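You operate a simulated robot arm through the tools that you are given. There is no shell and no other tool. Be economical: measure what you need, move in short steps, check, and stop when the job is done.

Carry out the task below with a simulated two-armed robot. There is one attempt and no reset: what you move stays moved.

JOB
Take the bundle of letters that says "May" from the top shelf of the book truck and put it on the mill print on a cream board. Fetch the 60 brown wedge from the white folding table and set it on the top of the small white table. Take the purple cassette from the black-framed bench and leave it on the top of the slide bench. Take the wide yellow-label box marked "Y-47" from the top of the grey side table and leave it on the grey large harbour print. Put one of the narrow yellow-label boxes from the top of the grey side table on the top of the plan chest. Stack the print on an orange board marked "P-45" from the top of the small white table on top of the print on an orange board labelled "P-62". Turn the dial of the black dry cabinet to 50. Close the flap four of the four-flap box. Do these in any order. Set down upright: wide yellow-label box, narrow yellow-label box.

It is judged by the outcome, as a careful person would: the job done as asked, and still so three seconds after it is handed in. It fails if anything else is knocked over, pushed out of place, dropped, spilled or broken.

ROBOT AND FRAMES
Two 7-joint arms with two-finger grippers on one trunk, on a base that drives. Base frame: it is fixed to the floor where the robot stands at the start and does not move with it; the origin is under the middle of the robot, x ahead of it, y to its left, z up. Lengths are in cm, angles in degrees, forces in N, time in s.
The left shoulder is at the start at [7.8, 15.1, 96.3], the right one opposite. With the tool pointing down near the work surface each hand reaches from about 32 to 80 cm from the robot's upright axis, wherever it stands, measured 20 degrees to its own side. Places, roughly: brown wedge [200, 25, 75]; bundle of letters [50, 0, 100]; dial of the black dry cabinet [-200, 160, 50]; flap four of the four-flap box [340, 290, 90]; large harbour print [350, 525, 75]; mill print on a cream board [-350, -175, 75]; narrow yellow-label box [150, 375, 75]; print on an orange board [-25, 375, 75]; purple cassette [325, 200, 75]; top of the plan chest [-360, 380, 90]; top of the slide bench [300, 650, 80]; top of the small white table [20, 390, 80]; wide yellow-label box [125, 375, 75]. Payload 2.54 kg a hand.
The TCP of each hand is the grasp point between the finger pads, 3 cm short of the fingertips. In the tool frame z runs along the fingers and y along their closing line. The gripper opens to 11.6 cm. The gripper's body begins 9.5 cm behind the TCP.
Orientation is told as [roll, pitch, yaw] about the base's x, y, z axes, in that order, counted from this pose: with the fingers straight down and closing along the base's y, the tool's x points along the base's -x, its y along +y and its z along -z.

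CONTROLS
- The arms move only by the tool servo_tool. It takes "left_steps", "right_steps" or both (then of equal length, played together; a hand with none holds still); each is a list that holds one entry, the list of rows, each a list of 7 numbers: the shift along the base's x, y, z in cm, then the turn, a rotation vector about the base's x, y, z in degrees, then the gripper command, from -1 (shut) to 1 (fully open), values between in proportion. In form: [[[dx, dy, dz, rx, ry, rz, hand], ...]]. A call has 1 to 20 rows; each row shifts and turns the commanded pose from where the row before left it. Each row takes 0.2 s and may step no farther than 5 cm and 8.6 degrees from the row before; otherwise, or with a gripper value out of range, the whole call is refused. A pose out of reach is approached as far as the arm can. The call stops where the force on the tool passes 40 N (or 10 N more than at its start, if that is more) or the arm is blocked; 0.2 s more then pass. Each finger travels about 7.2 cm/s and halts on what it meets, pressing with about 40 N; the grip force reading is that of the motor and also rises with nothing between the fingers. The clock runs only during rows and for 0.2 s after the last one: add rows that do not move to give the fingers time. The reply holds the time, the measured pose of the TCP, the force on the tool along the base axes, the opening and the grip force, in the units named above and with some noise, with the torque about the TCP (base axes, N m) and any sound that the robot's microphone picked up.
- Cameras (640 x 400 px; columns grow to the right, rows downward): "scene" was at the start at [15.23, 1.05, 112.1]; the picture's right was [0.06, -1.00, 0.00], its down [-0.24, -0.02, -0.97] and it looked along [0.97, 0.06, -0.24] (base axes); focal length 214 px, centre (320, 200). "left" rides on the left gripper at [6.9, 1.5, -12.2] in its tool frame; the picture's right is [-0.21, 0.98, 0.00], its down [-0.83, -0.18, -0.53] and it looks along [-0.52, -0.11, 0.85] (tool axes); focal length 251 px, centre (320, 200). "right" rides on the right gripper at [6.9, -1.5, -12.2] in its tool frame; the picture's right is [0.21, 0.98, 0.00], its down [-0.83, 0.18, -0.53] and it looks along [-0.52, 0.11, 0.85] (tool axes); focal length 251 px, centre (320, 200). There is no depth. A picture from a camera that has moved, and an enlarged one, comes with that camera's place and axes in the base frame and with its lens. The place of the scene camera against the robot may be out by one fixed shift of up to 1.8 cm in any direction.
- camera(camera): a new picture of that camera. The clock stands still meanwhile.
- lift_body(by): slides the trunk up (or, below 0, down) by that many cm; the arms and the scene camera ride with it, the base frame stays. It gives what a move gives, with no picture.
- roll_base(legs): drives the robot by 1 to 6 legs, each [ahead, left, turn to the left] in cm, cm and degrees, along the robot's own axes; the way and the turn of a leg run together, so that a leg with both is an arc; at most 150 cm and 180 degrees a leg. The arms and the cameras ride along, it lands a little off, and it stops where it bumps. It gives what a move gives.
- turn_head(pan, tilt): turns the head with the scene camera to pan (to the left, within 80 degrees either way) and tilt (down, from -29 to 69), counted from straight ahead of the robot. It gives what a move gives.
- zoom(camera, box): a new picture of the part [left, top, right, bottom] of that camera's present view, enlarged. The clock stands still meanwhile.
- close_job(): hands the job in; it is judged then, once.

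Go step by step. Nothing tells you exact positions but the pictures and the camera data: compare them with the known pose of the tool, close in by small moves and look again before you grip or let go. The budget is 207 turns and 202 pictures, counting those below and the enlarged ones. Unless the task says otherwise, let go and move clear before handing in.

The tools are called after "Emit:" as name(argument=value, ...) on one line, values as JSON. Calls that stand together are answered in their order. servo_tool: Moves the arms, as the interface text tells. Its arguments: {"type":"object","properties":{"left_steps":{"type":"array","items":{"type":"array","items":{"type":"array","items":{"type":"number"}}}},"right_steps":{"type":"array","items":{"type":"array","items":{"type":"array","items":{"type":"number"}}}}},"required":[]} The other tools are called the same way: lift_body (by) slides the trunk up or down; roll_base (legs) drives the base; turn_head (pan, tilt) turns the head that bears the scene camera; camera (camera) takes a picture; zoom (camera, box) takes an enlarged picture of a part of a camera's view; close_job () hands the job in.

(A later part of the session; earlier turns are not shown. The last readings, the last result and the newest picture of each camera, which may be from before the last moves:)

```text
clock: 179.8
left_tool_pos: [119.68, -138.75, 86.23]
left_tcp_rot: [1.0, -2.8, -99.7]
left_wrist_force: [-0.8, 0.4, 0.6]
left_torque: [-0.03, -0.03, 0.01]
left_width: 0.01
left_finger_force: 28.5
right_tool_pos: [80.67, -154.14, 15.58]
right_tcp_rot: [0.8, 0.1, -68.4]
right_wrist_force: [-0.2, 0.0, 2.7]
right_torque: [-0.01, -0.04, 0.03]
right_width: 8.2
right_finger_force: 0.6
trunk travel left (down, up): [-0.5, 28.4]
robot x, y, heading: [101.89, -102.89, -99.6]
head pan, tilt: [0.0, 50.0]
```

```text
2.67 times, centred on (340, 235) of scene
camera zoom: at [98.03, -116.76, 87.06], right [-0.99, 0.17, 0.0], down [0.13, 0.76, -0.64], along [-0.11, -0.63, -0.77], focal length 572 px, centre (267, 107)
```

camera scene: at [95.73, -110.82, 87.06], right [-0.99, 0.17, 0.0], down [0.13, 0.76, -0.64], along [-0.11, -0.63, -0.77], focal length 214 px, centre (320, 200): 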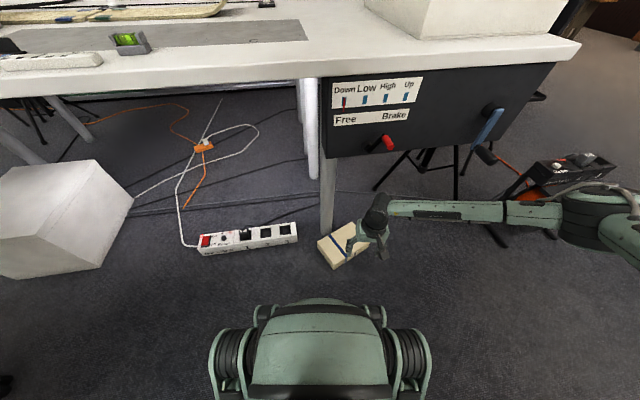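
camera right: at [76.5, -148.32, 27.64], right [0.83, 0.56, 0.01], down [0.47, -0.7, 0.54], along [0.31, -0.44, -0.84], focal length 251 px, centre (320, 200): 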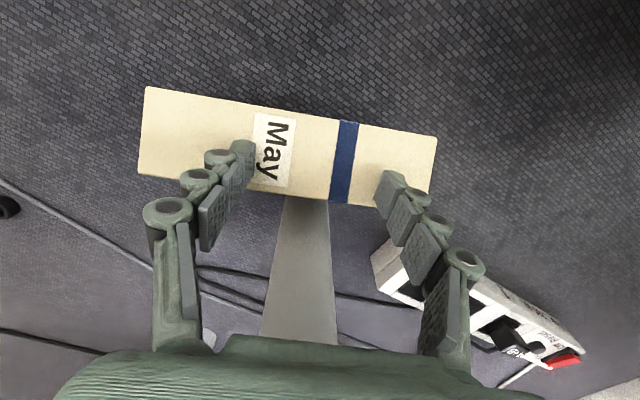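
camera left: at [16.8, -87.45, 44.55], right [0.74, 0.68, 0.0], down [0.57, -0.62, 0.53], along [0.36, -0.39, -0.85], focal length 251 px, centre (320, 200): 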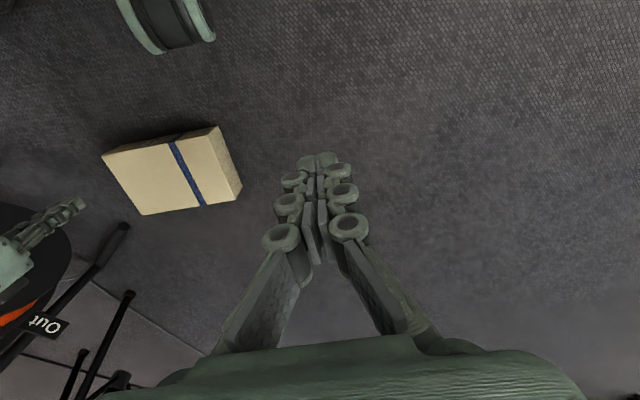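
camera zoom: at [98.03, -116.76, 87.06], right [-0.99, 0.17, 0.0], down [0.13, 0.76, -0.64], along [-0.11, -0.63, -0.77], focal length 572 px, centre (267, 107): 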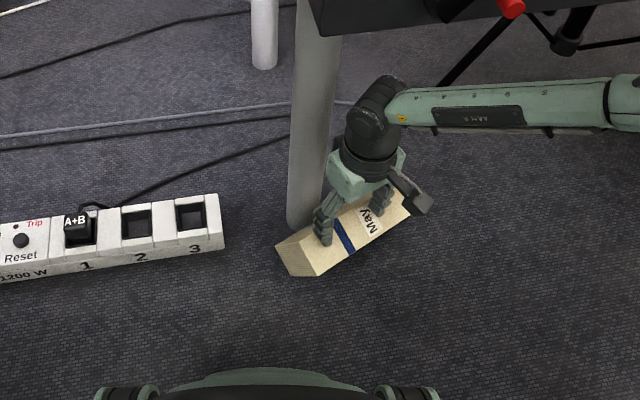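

It's nearly upright (≈70°). A few more steps to bring it fully onto its side face.

Emit:
servo_tool(right_steps=[[[0.34, -0.86, 0.1, 0, 0, 0, 0.4], [0.36, -0.9, 0.0, 0, 0, 0, 0.4], [0.37, -0.93, -0.07, 0, 0, 0, 0.4], [0.38, -0.95, -0.16, 0, 0, 0, 0.4], [0, 0, 0, 0, 0, 0, 0.4]]])

Emit:
camera(camera="right")

Emit:
zoom(camera="scene", box=[240, 160, 440, 310])

```text
clock: 180.7
left_tool_pos: [119.66, -138.61, 86.36]
left_tcp_rot: [1.1, -2.9, -99.7]
left_wrist_force: [0.4, -0.1, -0.1]
left_torque: [-0.03, 0.01, 0.0]
left_width: 0.02
left_finger_force: 28.7
right_tool_pos: [81.51, -156.94, 15.66]
right_tcp_rot: [0.7, 0.4, -68.1]
right_wrist_force: [-5.4, 4.7, 19.9]
right_torque: [-1.04, 0.2, 0.18]
right_width: 7.41
right_finger_force: 15.3
trunk travel left (down, up): [-0.5, 28.4]
robot x, y, heading: [101.4, -102.91, -99.6]
head pan, tilt: [0.0, 50.0]
stopped in row 4 (right hand): the force on the tool passed its limit at 43 N (the readings are from after the stop); the commanded pose is now the measured one
```

```text
128 pictures are left
camera right: at [77.47, -151.05, 27.88], right [0.83, 0.56, 0.01], down [0.47, -0.71, 0.53], along [0.31, -0.43, -0.85], focal length 251 px, centre (320, 200)
```

right: 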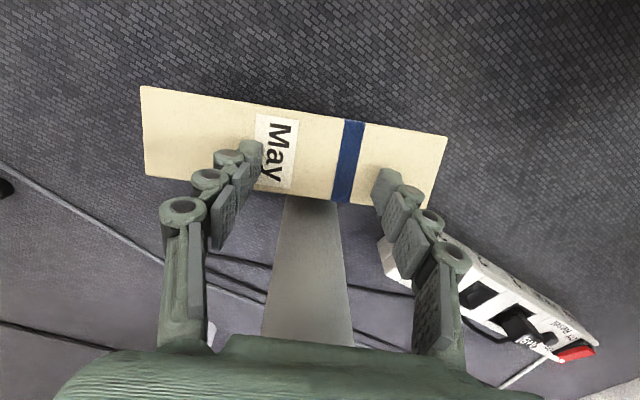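

```text
2.67 times, centred on (340, 235) of scene
camera zoom: at [98.04, -116.64, 87.12], right [-0.99, 0.17, 0.0], down [0.13, 0.75, -0.64], along [-0.11, -0.64, -0.76], focal length 572 px, centre (267, 107)
```

zoom: 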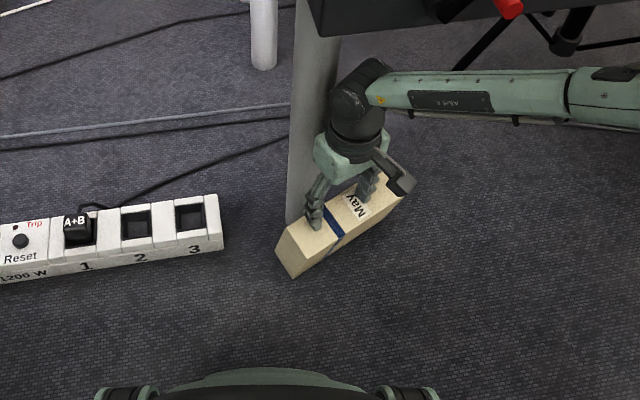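

Looks upright. Raising the hand straight up and rechecking.

Emit:
servo_tool(right_steps=[[[0, 0, 1, 0, 0, 0, 0.4], [-0.3, 0.8, 3, 0, 0, 0, 0.4], [-0.4, 0.9, 4, 0, 0, 0, 0.4], [-0.4, 0.9, 4, 0, 0, 0, 0.4], [0, 0, 0, 0, 0, 0, 0.4]]])

Emit:
camera(camera="right")

Emit:
zoom(camera="scene", box=[240, 160, 440, 310])

```text
clock: 182.1
left_tool_pos: [119.81, -139.22, 86.14]
left_tcp_rot: [1.1, -2.3, -99.4]
left_wrist_force: [-0.8, -1.7, -0.2]
left_torque: [0.06, 0.0, 0.02]
left_width: 0.02
left_finger_force: 28.7
right_tool_pos: [80.02, -151.8, 24.64]
right_tcp_rot: [1.1, 4.3, -67.9]
right_wrist_force: [0.0, 1.6, -0.2]
right_torque: [-0.03, 0.06, 0.0]
right_width: 8.13
right_finger_force: 0.0
trunk travel left (down, up): [-0.5, 28.4]
robot x, y, heading: [101.24, -103.36, -99.3]
head pan, tilt: [0.0, 50.0]
stopped in row 5 (right hand): the arm was blocked; the commanded pose is now the measured one
```

```text
126 pictures are left
camera right: at [76.26, -146.82, 37.24], right [0.83, 0.56, 0.03], down [0.48, -0.74, 0.47], along [0.29, -0.38, -0.88], focal length 251 px, centre (320, 200)
```

right: 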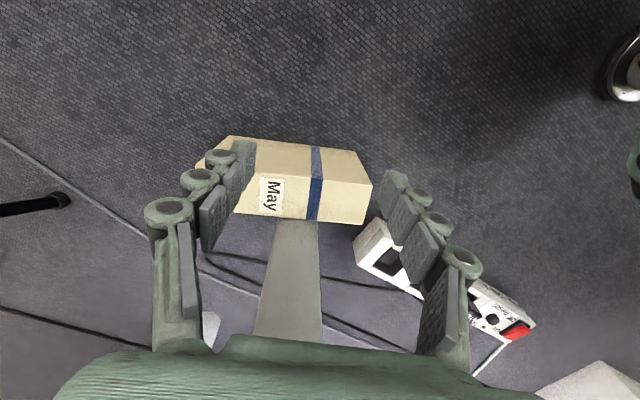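

```text
2.67 times, centred on (340, 235) of scene
camera zoom: at [97.97, -117.31, 87.09], right [-0.99, 0.16, 0.0], down [0.13, 0.76, -0.64], along [-0.1, -0.63, -0.77], focal length 572 px, centre (267, 107)
```

zoom: 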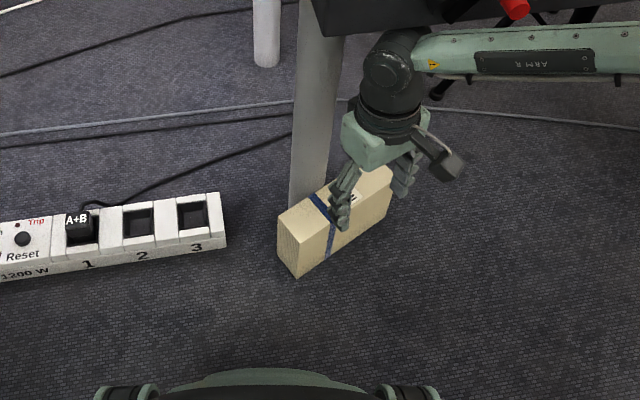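

The bundle stands on its long side. My wrist touched the control box, so I back the hand out from under it first.

Emit:
servo_tool(right_steps=[[[0, 1, -1.5, 0, 0, 0, 0.4], [0, 3, 0, 0, 0, 0, 0.4], [0, 4, 0, 0, -3, 0, 0.4], [0, 4, 0, 0, 0, 0, 0.4], [0, 3, 0, 0, 0, 0, 0.4]]])

Emit:
camera(camera="right")

Emit:
camera(camera="scene")

```text
clock: 183.3
left_tool_pos: [119.8, -138.78, 86.29]
left_tcp_rot: [1.0, -2.8, -99.5]
left_wrist_force: [0.1, 0.5, 0.2]
left_torque: [-0.02, 0.0, 0.0]
left_width: 0.0
left_finger_force: 28.8
right_tool_pos: [80.36, -137.35, 24.21]
right_tcp_rot: [3.6, 1.7, -67.8]
right_wrist_force: [-0.4, -0.6, 0.4]
right_torque: [-0.02, 0.0, -0.05]
right_width: 8.1
right_finger_force: 0.1
trunk travel left (down, up): [-0.5, 28.4]
robot x, y, heading: [101.46, -103.25, -99.4]
head pan, tilt: [0.0, 50.0]
```

```text
124 pictures are left
camera right: at [75.72, -132.07, 36.47], right [0.82, 0.57, 0.07], down [0.45, -0.72, 0.52], along [0.34, -0.4, -0.85], focal length 251 px, centre (320, 200)
```

right: 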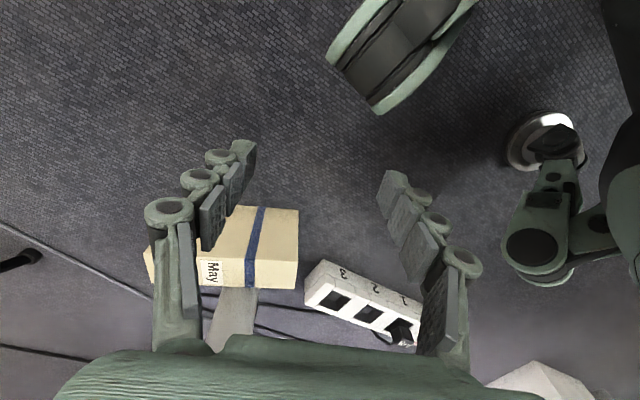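

```text
123 pictures are left
camera scene: at [98.1, -116.86, 87.07], right [-0.99, 0.16, 0.0], down [0.13, 0.76, -0.64], along [-0.11, -0.63, -0.77], focal length 214 px, centre (320, 200)
```

scene: 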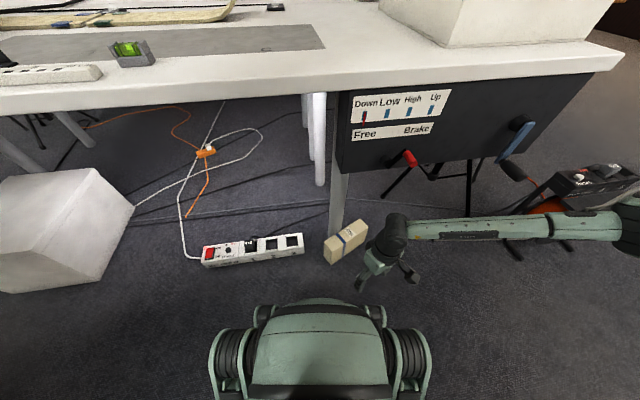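

Emit:
zoom(camera="right", box=[130, 190, 320, 310])

Emit:
zoom(camera="scene", box=[300, 200, 420, 280])

```text
3.33 times, centred on (225, 250) of right
camera zoom: at [75.72, -132.07, 36.47], right [0.82, 0.57, 0.07], down [0.45, -0.72, 0.52], along [0.34, -0.4, -0.85], focal length 838 px, centre (637, 33)
```

zoom: 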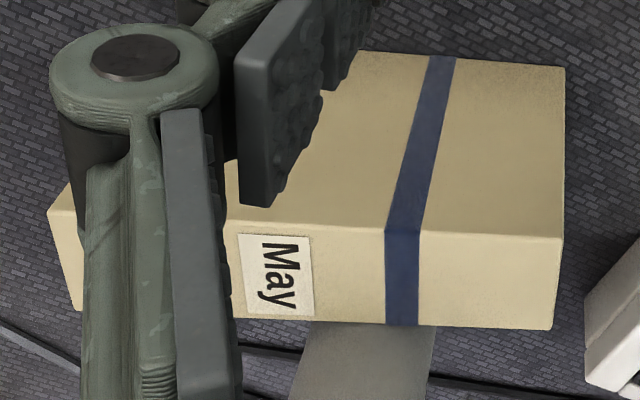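

```text
5.00 times, centred on (360, 240) of scene
camera zoom: at [98.1, -116.86, 87.07], right [-0.99, 0.16, 0.0], down [0.13, 0.76, -0.64], along [-0.11, -0.63, -0.77], focal length 1072 px, centre (120, 0)
```

zoom: 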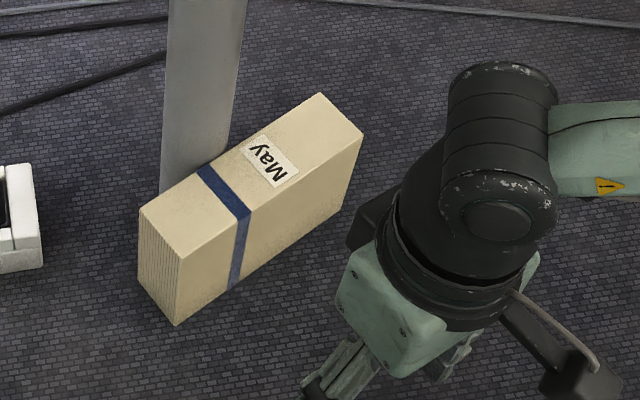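

The bundle is centred near (80.9,−159.6), long axis at 27°. I'll turn the tool to close across its thickness and grip its free (band) end, clear of leg and control box.

Emit:
servo_tool(right_steps=[[[0, 0.5, 0, 0, 0, -8.5, 0.3], [0.7, 0, 0, 0, 0, -8.5, 0.3], [0.7, 0, 0, 0, 0, -8.5, 0.3], [0.7, 0, 0, 0, 0, -8.5, 0.3], [0.7, 0, 0, 0, 0, -8.5, 0.3], [0.7, 0, 0, 0, 0, -8.5, 0.3], [0.7, 0, 0, 0, 0, -8.5, 0.3], [0.7, 0, 0, 0, 0, -8.5, 0.3], [0.7, 0, 0, 0, 0, -8.5, 0.3], [0.7, 0, 0, 0, 0, -8.5, 0.3], [0, 0, -3, 0, 0, 0, 0.3], [0, 0, -3, 0, 0, 0, 0.3], [0, 0, 0, 0, 0, 0, 0.3]]])

Emit:
roll_base(legs=[[5, 0, 0]])

Emit:
camera(camera="right")

Emit:
camera(camera="scene")

```text
clock: 184.5
left_tool_pos: [119.79, -138.79, 86.32]
left_tcp_rot: [1.0, -2.8, -99.5]
left_wrist_force: [0.1, 0.3, -0.1]
left_torque: [0.02, 0.0, -0.02]
left_width: 0.0
left_finger_force: 28.4
right_tool_pos: [82.48, -137.46, 24.23]
right_tcp_rot: [3.4, 0.9, -108.3]
right_wrist_force: [1.1, -2.8, -0.4]
right_torque: [0.26, 0.13, -0.08]
right_width: 7.52
right_finger_force: 0.1
trunk travel left (down, up): [-0.5, 28.4]
robot x, y, heading: [101.55, -103.41, -99.5]
head pan, tilt: [0.0, 50.0]
stopped in row 5 (right hand): the force on the tool passed its limit at 45 N (the readings are from after the stop); the commanded pose is now the measured one
```

```text
clock: 185.4
left_tool_pos: [119.07, -143.62, 86.31]
left_tcp_rot: [1.1, -2.8, -99.6]
left_wrist_force: [0.1, -0.6, 0.1]
left_torque: [0.02, 0.01, -0.06]
left_width: 0.0
left_finger_force: 28.2
right_tool_pos: [81.62, -142.48, 24.25]
right_tcp_rot: [3.4, 0.9, -108.3]
right_wrist_force: [-2.0, -2.5, 0.0]
right_torque: [0.31, -0.21, 0.11]
right_width: 7.55
right_finger_force: 0.0
trunk travel left (down, up): [-0.5, 28.4]
robot x, y, heading: [100.6, -107.56, -99.5]
head pan, tilt: [0.0, 50.0]
```

```text
120 pictures are left
camera right: at [81.66, -135.3, 36.4], right [0.99, -0.1, 0.06], down [-0.12, -0.84, 0.53], along [0.0, -0.53, -0.85], focal length 251 px, centre (320, 200)
```

right: 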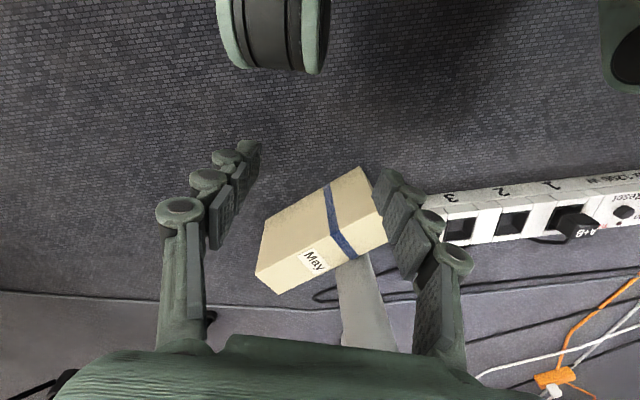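

```text
119 pictures are left
camera scene: at [97.28, -121.7, 87.06], right [-0.99, 0.17, 0.0], down [0.13, 0.76, -0.64], along [-0.11, -0.63, -0.77], focal length 214 px, centre (320, 200)
```

scene: 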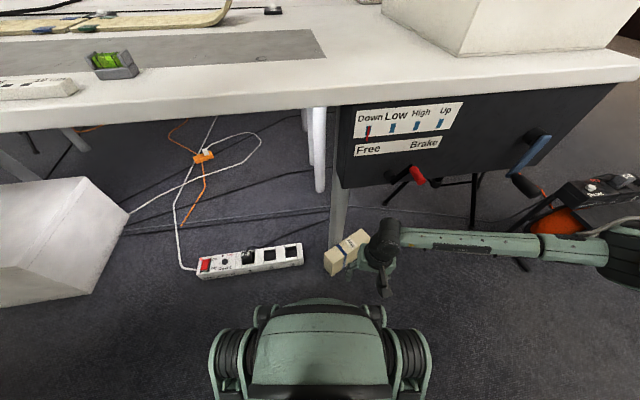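

Emit:
servo_tool(right_steps=[[[0.3, -2.5, -1, 0, 0, 0, 0.3], [0.5, -2.5, -2, 0, 0, 0, 0.3], [0.5, -1, -2, -2, 0, -7.5, 0.3], [0.7, 0, -1, -1, 0, -7.5, 0.3], [0.7, 0, 0, 0, 0, -7.5, 0.3], [0.7, 0, 0, 0, 0, -7.5, 0.3], [0.7, 0, 0, 0, 0, -7.5, 0.3], [0.7, 0, 0, 0, 0, -7.5, 0.3], [0, 0, 0, 0, 0, 0, 0.3]]])

Emit:
camera(camera="right")

```text
clock: 187.4
left_tool_pos: [118.99, -143.61, 86.22]
left_tcp_rot: [1.1, -2.8, -99.6]
left_wrist_force: [1.8, 0.3, -0.6]
left_torque: [0.03, 0.01, -0.01]
left_width: 0.03
left_finger_force: 28.9
right_tool_pos: [86.33, -148.5, 18.31]
right_tcp_rot: [4.6, -1.9, -153.5]
right_wrist_force: [-0.7, -0.4, 0.2]
right_torque: [0.02, -0.04, 0.02]
right_width: 7.51
right_finger_force: 0.1
trunk travel left (down, up): [-0.5, 28.4]
robot x, y, heading: [100.4, -107.72, -99.6]
head pan, tilt: [0.0, 50.0]
```

```text
118 pictures are left
camera right: at [91.88, -142.97, 30.03], right [0.63, -0.77, 0.07], down [-0.66, -0.48, 0.57], along [-0.41, -0.41, -0.82], focal length 251 px, centre (320, 200)
```

right: 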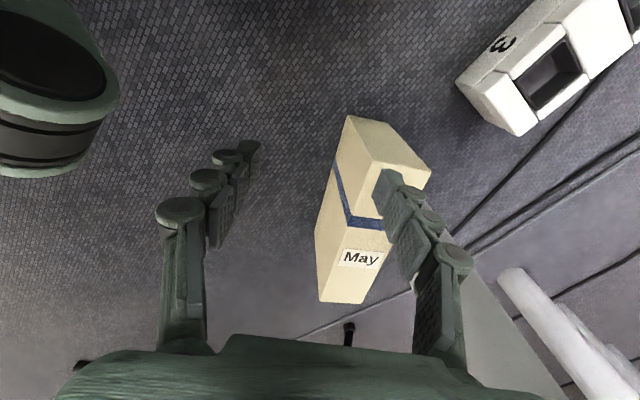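

Emit:
zoom(camera="right", box=[260, 90, 480, 320])

```text
1.74 times, centred on (370, 205) of right
camera zoom: at [91.88, -142.97, 30.03], right [0.63, -0.77, 0.07], down [-0.66, -0.48, 0.57], along [-0.41, -0.41, -0.82], focal length 437 px, centre (233, 191)
```

zoom: 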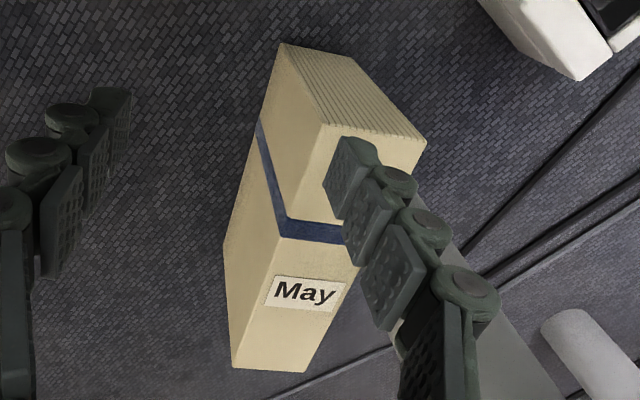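

Emit:
servo_tool(right_steps=[[[0, -3, 0, -2.3, 1, 0, 0.3], [0.1, -3, 0, -2.3, 1, 0, 0.3], [0.1, -2.3, 0, 0, 0, 0, 0.3], [0, 0, 0, 0, 0, 0, 0.3]]])

Emit:
camera(camera="right")

```text
clock: 188.4
left_tool_pos: [119.07, -143.6, 86.34]
left_tcp_rot: [1.0, -2.9, -99.6]
left_wrist_force: [0.5, -1.1, -0.9]
left_torque: [-0.01, 0.03, 0.02]
left_width: 0.0
left_finger_force: 28.7
right_tool_pos: [86.58, -156.67, 18.25]
right_tcp_rot: [7.9, -5.7, -153.6]
right_wrist_force: [-0.6, -0.1, 0.3]
right_torque: [-0.02, 0.0, 0.01]
right_width: 7.51
right_finger_force: 0.0
trunk travel left (down, up): [-0.5, 28.4]
robot x, y, heading: [100.58, -107.73, -99.5]
head pan, tilt: [0.0, 50.0]
```

```text
116 pictures are left
camera right: at [92.44, -150.23, 29.3], right [0.63, -0.77, 0.11], down [-0.64, -0.44, 0.63], along [-0.44, -0.47, -0.77], focal length 251 px, centre (320, 200)
```

right: 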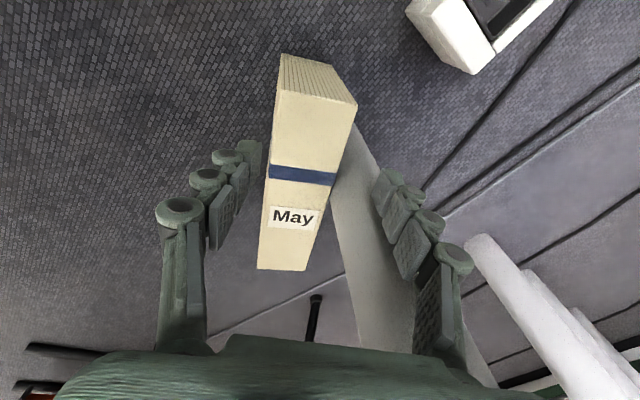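

Emit:
servo_tool(right_steps=[[[0, 0, 0, 4.8, -0.8, 0, 0.3], [0, 0, 0, 4.8, -0.8, 0, 0.3], [0, 0, -1, 0, 0, 0, 0.3], [0, 0, 0, 0, 0, 0, 0.3]]])

Emit:
camera(camera="right")

```text
clock: 189.2
left_tool_pos: [118.97, -143.61, 86.19]
left_tcp_rot: [1.1, -2.8, -99.5]
left_wrist_force: [0.0, 0.2, 0.3]
left_torque: [0.02, 0.03, 0.0]
left_width: 0.02
left_finger_force: 29.4
right_tool_pos: [87.13, -156.3, 17.73]
right_tcp_rot: [-0.1, 0.6, -152.5]
right_wrist_force: [0.1, -0.4, -0.3]
right_torque: [-0.02, 0.01, 0.04]
right_width: 7.52
right_finger_force: 0.1
trunk travel left (down, up): [-0.5, 28.4]
robot x, y, heading: [100.81, -107.66, -99.7]
head pan, tilt: [0.0, 50.0]
stopped in row 3 (right hand): the force on the tool passed its limit at 49 N (the readings are from after the stop); the commanded pose is now the measured one
```

```text
115 pictures are left
camera right: at [92.51, -151.78, 29.88], right [0.64, -0.77, 0.0], down [-0.65, -0.54, 0.53], along [-0.4, -0.34, -0.85], focal length 251 px, centre (320, 200)
```

right: 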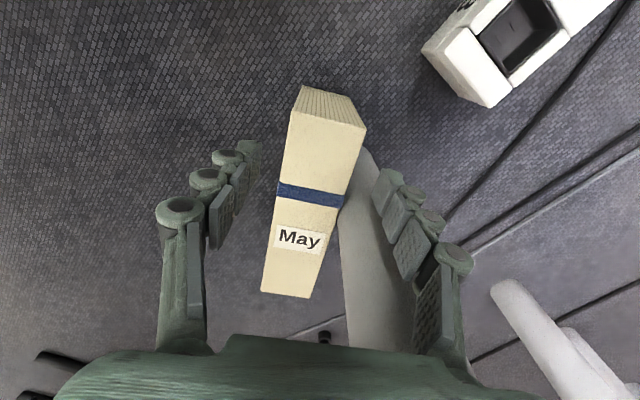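

My wrist is brushing the leg; I'll shift the grip 2 cm outward along the bundle and descend.

Emit:
servo_tool(right_steps=[[[1, 0.5, 0.3, 0, 0, 0, 0.3], [0.8, 0.3, 0, 0, 0, 0, 0.3], [0, -0.3, -2, 0, 0, 0, 0.3], [0, 0, -2.5, 0, 0, 0, 0.3], [0, 0, -2.5, 0, 0, 0, 0.3], [0, 0, -2, 0, 0, 0, 0.3], [0, 0, 0, 0, 0, 0, 0.3]]])

Emit:
camera(camera="right")

```text
clock: 190.8
left_tool_pos: [118.99, -143.66, 86.3]
left_tcp_rot: [0.9, -2.8, -99.6]
left_wrist_force: [-0.3, -0.6, -0.1]
left_torque: [0.0, 0.01, -0.04]
left_width: 0.01
left_finger_force: 28.3
right_tool_pos: [88.97, -155.72, 8.92]
right_tcp_rot: [0.0, 0.4, -152.7]
right_wrist_force: [0.0, -0.7, -0.3]
right_torque: [0.0, -0.01, 0.02]
right_width: 7.53
right_finger_force: 0.1
trunk travel left (down, up): [-0.5, 28.4]
robot x, y, heading: [100.26, -108.08, -99.5]
head pan, tilt: [0.0, 50.0]
```

```text
114 pictures are left
camera right: at [94.28, -151.21, 21.2], right [0.64, -0.77, 0.0], down [-0.65, -0.54, 0.53], along [-0.4, -0.34, -0.85], focal length 251 px, centre (320, 200)
```

right: 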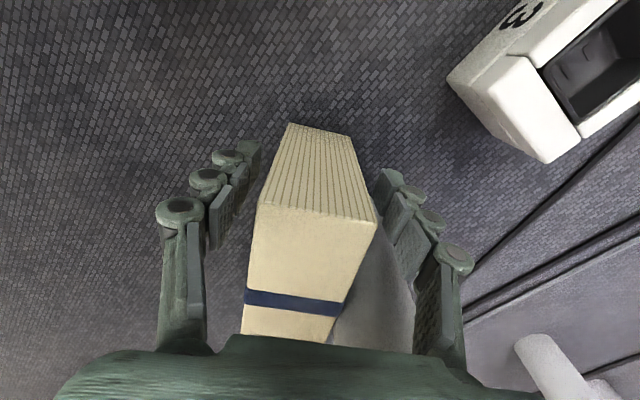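

Emit:
servo_tool(right_steps=[[[0, 0, 0, 0, 0, 0, -0.5], [0, 0, 0, 0, 0, 0, -1], [0, 0, 0, 0, 0, 0, -1], [0, 0, 0.3, 0, 0, 0, -1], [0, 0, 0, 0, 0, 0, -1]]])

```text
clock: 192.0
left_tool_pos: [119.05, -143.62, 86.29]
left_tcp_rot: [1.0, -2.8, -99.6]
left_wrist_force: [-0.4, -0.1, 0.1]
left_torque: [-0.01, -0.01, 0.0]
left_width: 0.01
left_finger_force: 27.8
right_tool_pos: [88.99, -155.71, 9.32]
right_tcp_rot: [-0.2, 0.6, -152.8]
right_wrist_force: [-1.2, 1.6, -0.2]
right_torque: [0.14, -0.43, -0.14]
right_width: 5.35
right_finger_force: 40.4
trunk travel left (down, up): [-0.5, 28.4]
robot x, y, heading: [100.58, -108.06, -99.5]
head pan, tilt: [0.0, 50.0]
```

Emit:
servo_tool(right_steps=[[[0, 0, 0.5, 0, 0, 0, -1], [0, 0, 0.7, 0, 0, 0, -1], [0, 0, 0, 0, 0, 0, -1]]])

Emit:
roll_base(legs=[[-26, 0, 0]])

Emit:
camera(camera="right")

Emit:
camera(camera="scene")

```text
clock: 192.8
left_tool_pos: [118.99, -143.71, 86.21]
left_tcp_rot: [1.0, -2.8, -99.6]
left_wrist_force: [-0.2, 0.1, 0.1]
left_torque: [-0.01, -0.03, -0.02]
left_width: 0.0
left_finger_force: 28.6
right_tool_pos: [88.88, -155.66, 10.42]
right_tcp_rot: [-0.2, 0.6, -152.7]
right_wrist_force: [-3.5, 6.9, -7.6]
right_torque: [0.03, -0.55, -0.56]
right_width: 5.34
right_finger_force: 40.2
trunk travel left (down, up): [-0.5, 28.4]
robot x, y, heading: [100.27, -107.74, -99.4]
head pan, tilt: [0.0, 50.0]
```

```text
clock: 194.7
left_tool_pos: [123.34, -117.95, 86.24]
left_tcp_rot: [1.0, -2.7, -99.7]
left_wrist_force: [0.5, 0.7, -0.1]
left_torque: [0.0, -0.02, 0.01]
left_width: 0.01
left_finger_force: 28.6
right_tool_pos: [93.22, -130.01, 10.45]
right_tcp_rot: [-0.1, 0.6, -152.8]
right_wrist_force: [-0.2, -0.2, -4.9]
right_torque: [0.17, -0.32, 0.05]
right_width: 5.36
right_finger_force: 40.6
trunk travel left (down, up): [-0.5, 28.4]
robot x, y, heading: [104.74, -82.13, -99.6]
head pan, tilt: [0.0, 50.0]
```

```text
113 pictures are left
camera right: at [98.56, -125.52, 22.67], right [0.64, -0.77, 0.0], down [-0.66, -0.54, 0.53], along [-0.4, -0.34, -0.85], focal length 251 px, centre (320, 200)
```

right: 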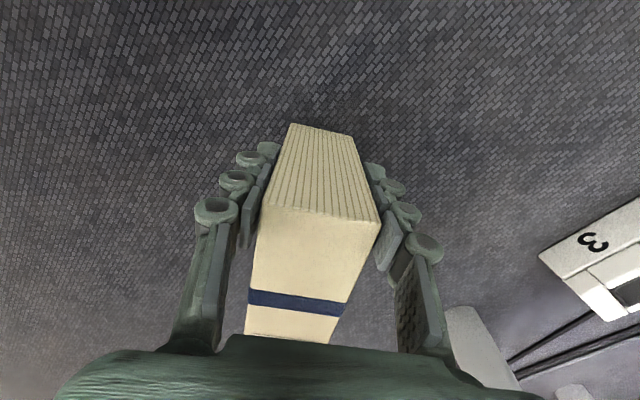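

```text
112 pictures are left
camera scene: at [101.59, -95.95, 87.06], right [-0.99, 0.17, 0.0], down [0.13, 0.76, -0.64], along [-0.11, -0.63, -0.77], focal length 214 px, centre (320, 200)
```

scene: 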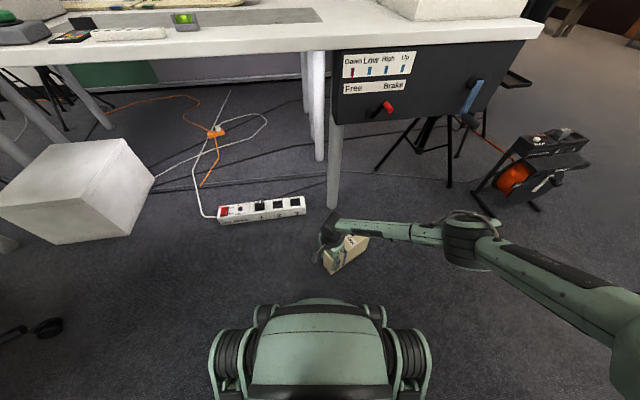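

Held firmly, clear of the table. I set it down, slide the open fingers to its middle, and regrip centrally.

Emit:
servo_tool(right_steps=[[[0, 0, -0.7, 0, 0, 0, -1], [0, 0, -0.6, 0, 0, 0, -1], [0, 0, 0, 0, 0, 0, 0.3], [0, 0, 0, 0, 0, 0, 0.3], [-2, -1, 0, 0, 0, 0, 0.3], [-2, -1, 0, 0, 0, 0, 0.3], [-2, -1, -0.5, 0, 0, 0, 0.3], [-1.8, -0.9, -0.7, 0, 0, 0, 0.3], [0, 0, 0, 0, 0, 0, -0.5], [0, 0, 0, 0, 0, 0, -1], [0, 0, 0, 0, 0, 0, -1], [0, 0, 1, 0, 0, 0, -1], [0, 0, 2, 0, 0, 0, -1], [0, 0, 0, 0, 0, 0, -1]]])

Emit:
camera(camera="right")

```text
clock: 197.7
left_tool_pos: [123.24, -117.98, 86.14]
left_tcp_rot: [0.9, -2.8, -99.7]
left_wrist_force: [-0.2, 0.5, 0.4]
left_torque: [-0.01, 0.03, -0.03]
left_width: 0.0
left_finger_force: 28.8
right_tool_pos: [85.48, -133.89, 11.03]
right_tcp_rot: [-0.1, 0.4, -152.8]
right_wrist_force: [-0.7, 0.2, -3.7]
right_torque: [-0.02, 0.03, 0.0]
right_width: 5.33
right_finger_force: 40.3
trunk travel left (down, up): [-0.5, 28.4]
robot x, y, heading: [104.89, -82.12, -99.6]
head pan, tilt: [0.0, 50.0]
```

```text
111 pictures are left
camera right: at [90.76, -129.41, 23.27], right [0.64, -0.77, 0.0], down [-0.66, -0.54, 0.53], along [-0.4, -0.34, -0.85], focal length 251 px, centre (320, 200)
```

right: 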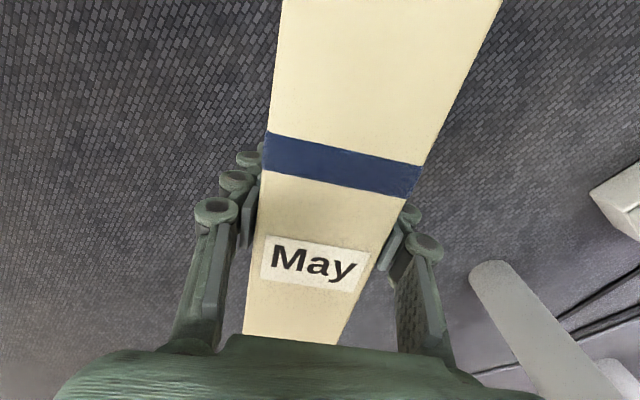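

May is held centrally now. Raising it and the trunk, then turning left to find the brown wedge.

Emit:
servo_tool(right_steps=[[[0, 2, 4, 0, 0, 7.5, -1], [0, 2, 4, 0, 0, 7.5, -1], [0, 1, 4, 0, 0, 7.5, -1], [0, 0, 4, 0, 0, 7.5, -1], [0, 0, 4, 0, 0, 7.5, -1], [0, 0, 4, 0, 0, 7.5, -1], [0, 0, 4, 0, 0, 7.5, -1], [0, 0, 4, 0, 0, 0, -1], [0, 0, 4, 0, 0, 0, -1], [0, 0, 4, 0, 0, 0, -1], [0, 0, 4, 0, 0, 0, -1], [0, 0, 0, 0, 0, 0, -1]]])

Emit:
lift_body(by=26)

Emit:
roll_base(legs=[[0, 0, 60]])

Emit:
turn_head(pan=70, tilt=18)

Emit:
camera(camera="scene")

```text
clock: 200.3
left_tool_pos: [123.31, -117.98, 86.2]
left_tcp_rot: [1.0, -2.8, -99.8]
left_wrist_force: [-0.1, -0.1, 0.2]
left_torque: [0.02, 0.0, 0.0]
left_width: 0.0
left_finger_force: 28.7
right_tool_pos: [85.45, -128.9, 55.12]
right_tcp_rot: [0.0, 0.5, -100.2]
right_wrist_force: [0.0, 1.0, -4.1]
right_torque: [-0.01, -0.01, -0.03]
right_width: 5.34
right_finger_force: 39.8
trunk travel left (down, up): [-0.5, 28.4]
robot x, y, heading: [104.98, -82.28, -99.6]
head pan, tilt: [0.0, 50.0]
```

```text
clock: 202.9
left_tool_pos: [123.31, -117.91, 112.28]
left_tcp_rot: [1.1, -2.8, -99.7]
left_wrist_force: [-0.9, 0.3, 0.2]
left_torque: [0.02, 0.01, -0.02]
left_width: 0.0
left_finger_force: 28.7
right_tool_pos: [85.37, -128.93, 81.05]
right_tcp_rot: [-0.1, 0.5, -100.3]
right_wrist_force: [-1.5, -1.0, -4.5]
right_torque: [0.03, 0.02, 0.01]
right_width: 5.33
right_finger_force: 40.3
trunk travel left (down, up): [-26.5, 2.4]
robot x, y, heading: [105.1, -82.19, -99.9]
head pan, tilt: [0.0, 50.0]
```

```text
clock: 206.0
left_tool_pos: [145.05, -84.43, 112.33]
left_tcp_rot: [1.0, -2.9, -40.2]
left_wrist_force: [0.3, 0.2, -0.3]
left_torque: [0.03, 0.0, 0.0]
left_width: 0.0
left_finger_force: 28.6
right_tool_pos: [135.24, -122.64, 81.08]
right_tcp_rot: [-0.2, 0.6, -40.7]
right_wrist_force: [0.1, -0.5, -4.5]
right_torque: [0.0, 0.01, -0.04]
right_width: 5.35
right_finger_force: 40.2
trunk travel left (down, up): [-26.5, 2.4]
robot x, y, heading: [104.65, -82.18, -40.1]
head pan, tilt: [0.0, 50.0]
```

```text
clock: 207.4
left_tool_pos: [145.09, -84.52, 112.35]
left_tcp_rot: [1.0, -2.8, -40.2]
left_wrist_force: [0.4, 0.2, -1.0]
left_torque: [-0.03, 0.02, -0.01]
left_width: 0.0
left_finger_force: 28.8
right_tool_pos: [135.4, -122.61, 81.08]
right_tcp_rot: [-0.1, 0.7, -40.9]
right_wrist_force: [-0.1, -0.7, -4.4]
right_torque: [0.0, 0.01, 0.01]
right_width: 5.32
right_finger_force: 40.1
trunk travel left (down, up): [-26.5, 2.4]
robot x, y, heading: [105.0, -82.29, -40.1]
head pan, tilt: [70.0, 18.0]
```

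```text
110 pictures are left
camera scene: at [117.34, -81.4, 117.94], right [0.5, -0.87, 0.0], down [-0.27, -0.15, -0.95], along [0.82, 0.47, -0.31], focal length 214 px, centre (320, 200)
```

scene: 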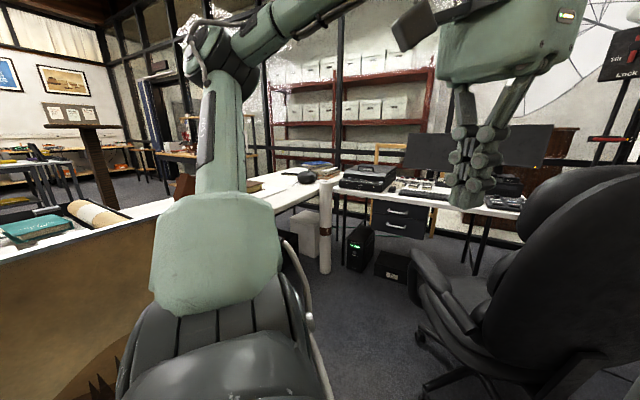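

No drop in the turn. Now turn to face the white table and look for the wedge.

Emit:
roll_base(legs=[[0, 0, 85]])

Emit:
turn_head(pan=0, tilt=22)

Emit:
camera(camera="scene")

```text
clock: 211.6
left_tool_pos: [111.17, -42.29, 112.24]
left_tcp_rot: [1.0, -2.8, 44.1]
left_wrist_force: [0.7, 0.4, -0.4]
left_torque: [0.01, -0.01, -0.02]
left_width: 0.0
left_finger_force: 28.4
right_tool_pos: [148.29, -55.77, 81.16]
right_tcp_rot: [-0.1, 0.6, 43.6]
right_wrist_force: [0.6, -0.3, -4.4]
right_torque: [0.0, 0.0, 0.03]
right_width: 5.32
right_finger_force: 39.5
trunk travel left (down, up): [-26.5, 2.4]
robot x, y, heading: [104.86, -82.14, 44.4]
head pan, tilt: [70.0, 18.0]
```

```text
clock: 213.0
left_tool_pos: [111.21, -42.32, 112.28]
left_tcp_rot: [1.0, -2.8, 44.3]
left_wrist_force: [0.6, 0.4, -0.1]
left_torque: [0.0, 0.01, -0.02]
left_width: 0.01
left_finger_force: 28.9
right_tool_pos: [148.27, -55.79, 81.01]
right_tcp_rot: [-0.1, 0.7, 43.6]
right_wrist_force: [-1.3, 0.5, -4.0]
right_torque: [0.03, 0.02, 0.02]
right_width: 5.35
right_finger_force: 40.6
trunk travel left (down, up): [-26.5, 2.4]
robot x, y, heading: [105.21, -82.21, 44.3]
head pan, tilt: [0.0, 22.0]
```

```text
109 pictures are left
camera scene: at [115.55, -70.38, 117.29], right [0.7, -0.72, 0.0], down [-0.27, -0.26, -0.93], along [0.66, 0.65, -0.37], focal length 214 px, centre (320, 200)
```

scene: 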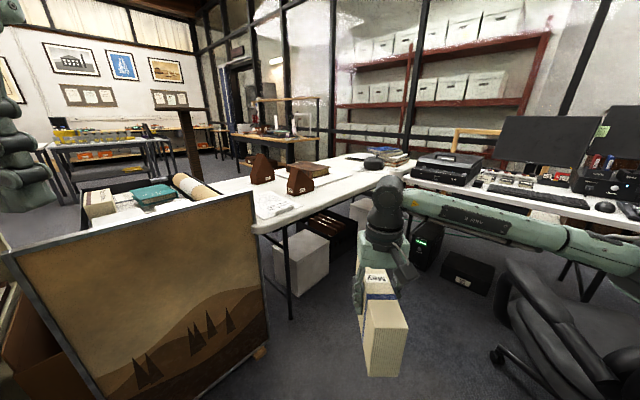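

Emit:
zoom(camera="scene", box=[220, 140, 400, 240])

```text
3.56 times, centred on (310, 190) of scene
camera zoom: at [115.55, -70.38, 117.29], right [0.7, -0.72, 0.0], down [-0.27, -0.26, -0.93], along [0.66, 0.65, -0.37], focal length 763 px, centre (356, 236)
```

zoom: 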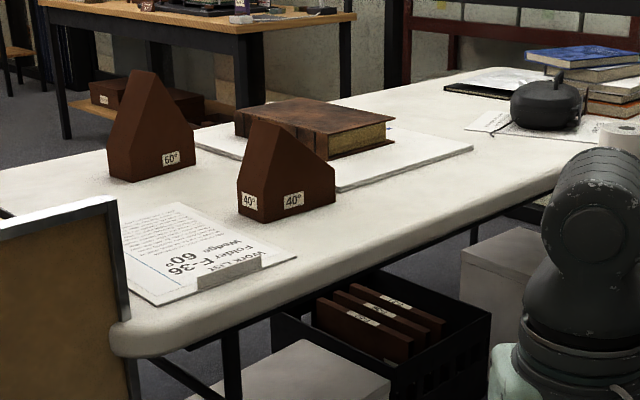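

The 60° wedge is best taken later from the table's far side. Now carrying May west along the clear aisle to the mill print table.

Emit:
roll_base(legs=[[0, 0, 135.6], [60, 21, 0], [150, 0, 0], [60, 0, 0]])

Emit:
turn_head(pan=0, tilt=18)

Emit:
camera(camera="scene")

```text
clock: 228.1
left_tool_pos: [-123.08, -126.48, 112.26]
left_tcp_rot: [1.0, -2.9, 179.6]
left_wrist_force: [0.0, 0.0, -0.2]
left_torque: [0.01, 0.03, 0.02]
left_width: 0.0
left_finger_force: 28.3
right_tool_pos: [-139.12, -90.96, 80.93]
right_tcp_rot: [-0.3, 0.6, -179.8]
right_wrist_force: [0.1, 0.4, -4.4]
right_torque: [0.03, -0.01, 0.01]
right_width: 5.31
right_finger_force: 39.7
trunk travel left (down, up): [-26.5, 2.4]
robot x, y, heading: [-91.01, -102.95, 179.5]
head pan, tilt: [0.0, 22.0]
stopped in leg 3: the robot was blocked; the commanded pose is now the measured one
```

```text
clock: 228.7
left_tool_pos: [-123.12, -126.4, 112.46]
left_tcp_rot: [0.9, -2.9, 179.6]
left_wrist_force: [0.0, 0.0, -0.1]
left_torque: [0.01, -0.04, -0.03]
left_width: 0.06
left_finger_force: 28.6
right_tool_pos: [-139.14, -90.96, 80.96]
right_tcp_rot: [-0.2, 0.6, -179.8]
right_wrist_force: [1.0, 0.3, -4.3]
right_torque: [0.0, -0.01, -0.01]
right_width: 5.33
right_finger_force: 40.2
trunk travel left (down, up): [-26.5, 2.4]
robot x, y, heading: [-90.96, -102.18, 179.6]
head pan, tilt: [0.0, 18.0]
```

```text
107 pictures are left
camera scene: at [-107.62, -101.98, 118.01], right [0.01, 1.0, 0.0], down [0.31, 0.0, -0.95], along [-0.95, 0.01, -0.31], focal length 214 px, centre (320, 200)
```

scene: 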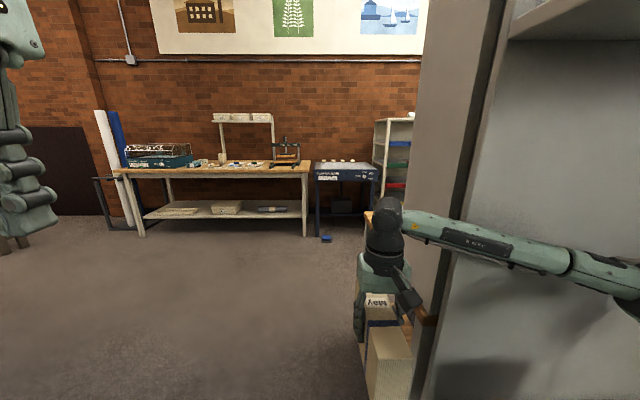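

A tall cabinet blocks the right side. Zoom on the table ahead, then back off and sidestep left.

Emit:
zoom(camera="scene", box=[120, 110, 340, 250])

Emit:
roll_base(legs=[[-12, 0, 0], [0, 48, 0], [145, 0, 0]])

Emit:
camera(camera="scene")

```text
2.86 times, centred on (230, 180) of scene
camera zoom: at [-107.62, -101.98, 118.01], right [0.01, 1.0, 0.0], down [0.31, 0.0, -0.95], along [-0.95, 0.01, -0.31], focal length 613 px, centre (577, 257)
```

zoom: 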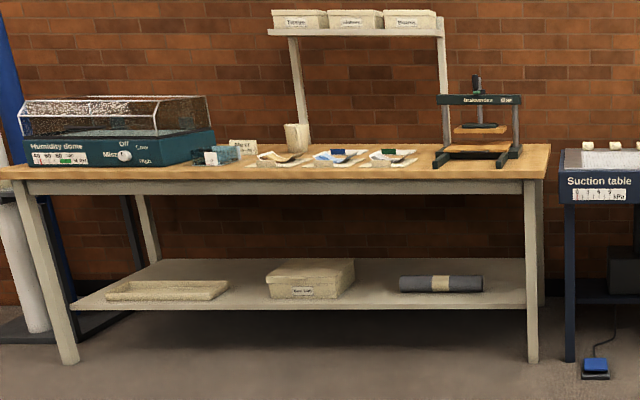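

```text
clock: 241.6
left_tool_pos: [-257.96, -173.42, 112.27]
left_tcp_rot: [1.0, -2.6, 179.6]
left_wrist_force: [-0.8, 0.2, -0.7]
left_torque: [-0.02, -0.02, -0.02]
left_width: 0.0
left_finger_force: 28.9
right_tool_pos: [-273.95, -138.06, 80.67]
right_tcp_rot: [-0.3, 0.9, -179.7]
right_wrist_force: [0.5, 0.6, -5.0]
right_torque: [0.0, -0.03, -0.03]
right_width: 5.36
right_finger_force: 40.3
trunk travel left (down, up): [-26.5, 2.4]
robot x, y, heading: [-225.48, -149.69, 179.6]
head pan, tilt: [0.0, 18.0]
```

```text
105 pictures are left
camera scene: at [-242.56, -148.98, 117.94], right [0.01, 1.0, 0.0], down [0.31, 0.0, -0.95], along [-0.95, 0.01, -0.31], focal length 214 px, centre (320, 200)
```

scene: 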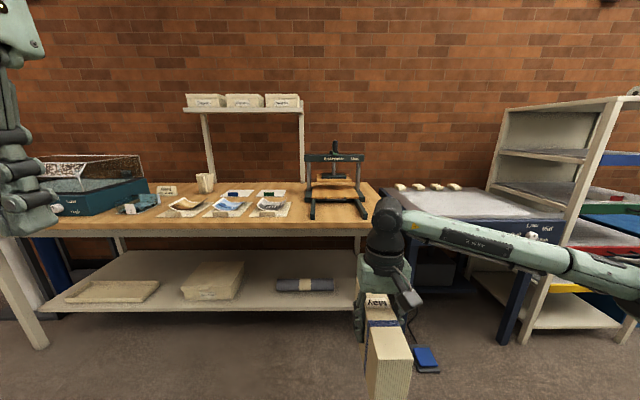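

Emit:
zoom(camera="scene", box=[140, 165, 300, 240])

```text
4.00 times, centred on (220, 202) of scene
camera zoom: at [-242.56, -148.98, 117.94], right [0.01, 1.0, 0.0], down [0.31, 0.0, -0.95], along [-0.95, 0.01, -0.31], focal length 858 px, centre (720, 190)
```

zoom: 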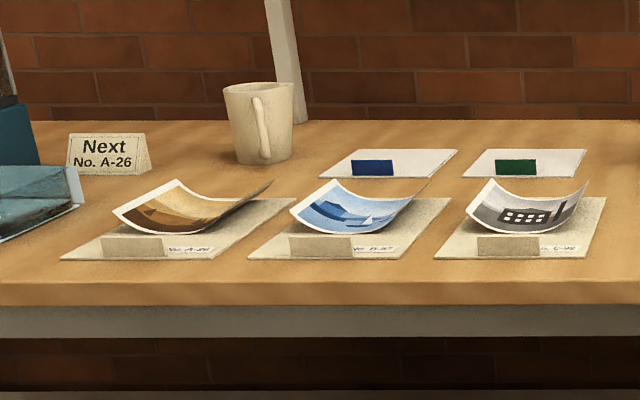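

The mill print is the right-hand cream board, centred near (−359,−175.5), table z≈75. I raise May, then drive up to the table.

Emit:
servo_tool(right_steps=[[[0, 0, 4.5, 0, 0, 0, -1], [0, 0, 4.5, 0, 0, 0, -1], [0, 0, 4.5, 0, 0, 0, -1], [0, 0, 4.5, 0, 0, 0, -1], [0, 0, 0, 0, 0, 0, -1]]])

Emit:
roll_base(legs=[[0, 37.3, 0], [72, 0, 0.4]])

Emit:
turn_head(pan=-5, tilt=40)

Emit:
camera(camera="scene")

Emit:
camera(camera="right")

```text
clock: 242.8
left_tool_pos: [-258.02, -173.47, 112.16]
left_tcp_rot: [0.9, -2.5, 179.6]
left_wrist_force: [0.6, 0.0, 0.3]
left_torque: [-0.01, 0.02, -0.01]
left_width: 0.0
left_finger_force: 28.4
right_tool_pos: [-273.83, -138.14, 98.79]
right_tcp_rot: [-0.3, 1.1, -179.7]
right_wrist_force: [0.5, 0.1, -5.5]
right_torque: [0.0, 0.03, 0.01]
right_width: 5.32
right_finger_force: 40.0
trunk travel left (down, up): [-26.5, 2.4]
robot x, y, heading: [-225.7, -149.49, 179.6]
head pan, tilt: [0.0, 18.0]
```

```text
clock: 250.5
left_tool_pos: [-330.65, -211.93, 112.19]
left_tcp_rot: [1.0, -2.7, -179.5]
left_wrist_force: [-0.6, 0.3, -0.1]
left_torque: [-0.01, -0.03, 0.0]
left_width: 0.0
left_finger_force: 28.7
right_tool_pos: [-347.15, -176.92, 98.7]
right_tcp_rot: [-0.3, 0.9, -178.9]
right_wrist_force: [-0.2, 0.2, -4.3]
right_torque: [-0.01, 0.03, 0.02]
right_width: 5.33
right_finger_force: 40.1
trunk travel left (down, up): [-26.5, 2.4]
robot x, y, heading: [-298.92, -187.92, -179.3]
head pan, tilt: [0.0, 18.0]
```

```text
clock: 251.4
left_tool_pos: [-330.73, -211.98, 112.04]
left_tcp_rot: [1.0, -2.7, -179.5]
left_wrist_force: [-0.2, -0.1, 0.5]
left_torque: [0.01, 0.0, 0.06]
left_width: 0.0
left_finger_force: 28.7
right_tool_pos: [-347.18, -176.93, 98.92]
right_tcp_rot: [-0.3, 0.9, -178.9]
right_wrist_force: [0.2, -0.6, -4.4]
right_torque: [0.02, -0.02, -0.02]
right_width: 5.32
right_finger_force: 39.7
trunk travel left (down, up): [-26.5, 2.4]
robot x, y, heading: [-298.65, -187.84, -179.5]
head pan, tilt: [-5.0, 40.0]
```

```text
103 pictures are left
camera scene: at [-314.77, -186.46, 114.48], right [0.08, 1.0, 0.0], down [0.64, -0.05, -0.77], along [-0.76, 0.06, -0.64], focal length 214 px, centre (320, 200)
```

scene: 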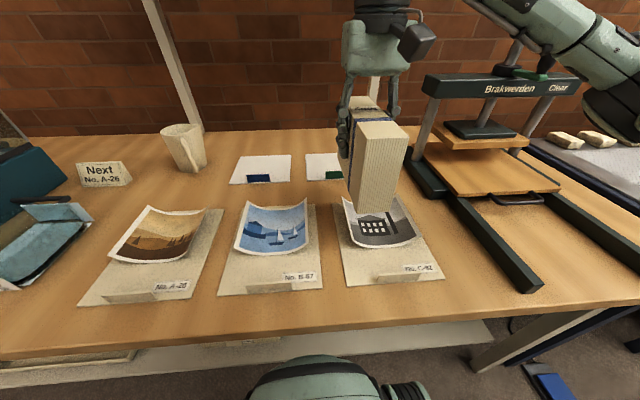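

```text
102 pictures are left
camera right: at [-340.41, -175.27, 110.98], right [0.23, -0.97, 0.0], down [-0.83, -0.2, 0.52], along [-0.51, -0.12, -0.85], focal length 251 px, centre (320, 200)
```

right: 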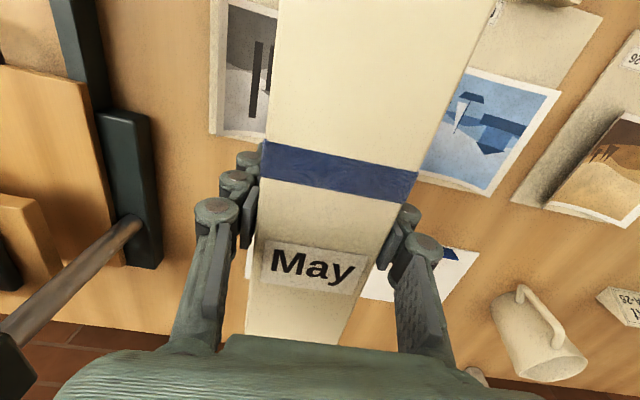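

Board centre is about (−343,−172) and table z≈80.5. Shifting over it and lowering in steps.

Emit:
servo_tool(right_steps=[[[1.1, 2, 0, 0, 0, 0, -1], [1.1, 1.9, 0, 0, 0, 0, -1], [0, 0, -3, 0, 0, 0, -1], [0, 0, -2.5, 0, 0, 0, -1], [0, 0, 0, 0, 0, 0, -1]]])

Emit:
camera(camera="scene")

```text
clock: 252.6
left_tool_pos: [-330.62, -211.95, 112.15]
left_tcp_rot: [0.9, -2.8, -179.5]
left_wrist_force: [0.2, 1.1, 0.0]
left_torque: [0.0, 0.03, -0.03]
left_width: 0.0
left_finger_force: 28.3
right_tool_pos: [-344.78, -172.97, 93.22]
right_tcp_rot: [-0.2, 0.9, -178.9]
right_wrist_force: [0.3, -0.7, -5.1]
right_torque: [-0.05, 0.01, -0.01]
right_width: 5.31
right_finger_force: 40.4
trunk travel left (down, up): [-26.5, 2.4]
robot x, y, heading: [-298.7, -187.7, -179.6]
head pan, tilt: [-5.0, 40.0]
```

```text
101 pictures are left
camera scene: at [-314.76, -186.46, 114.48], right [0.08, 1.0, 0.0], down [0.64, -0.05, -0.77], along [-0.76, 0.06, -0.64], focal length 214 px, centre (320, 200)
```

scene: 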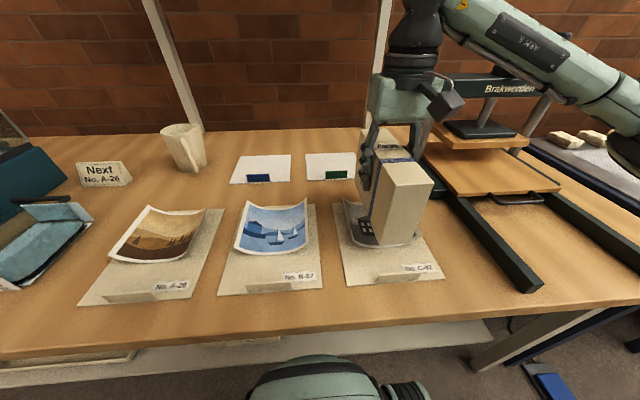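

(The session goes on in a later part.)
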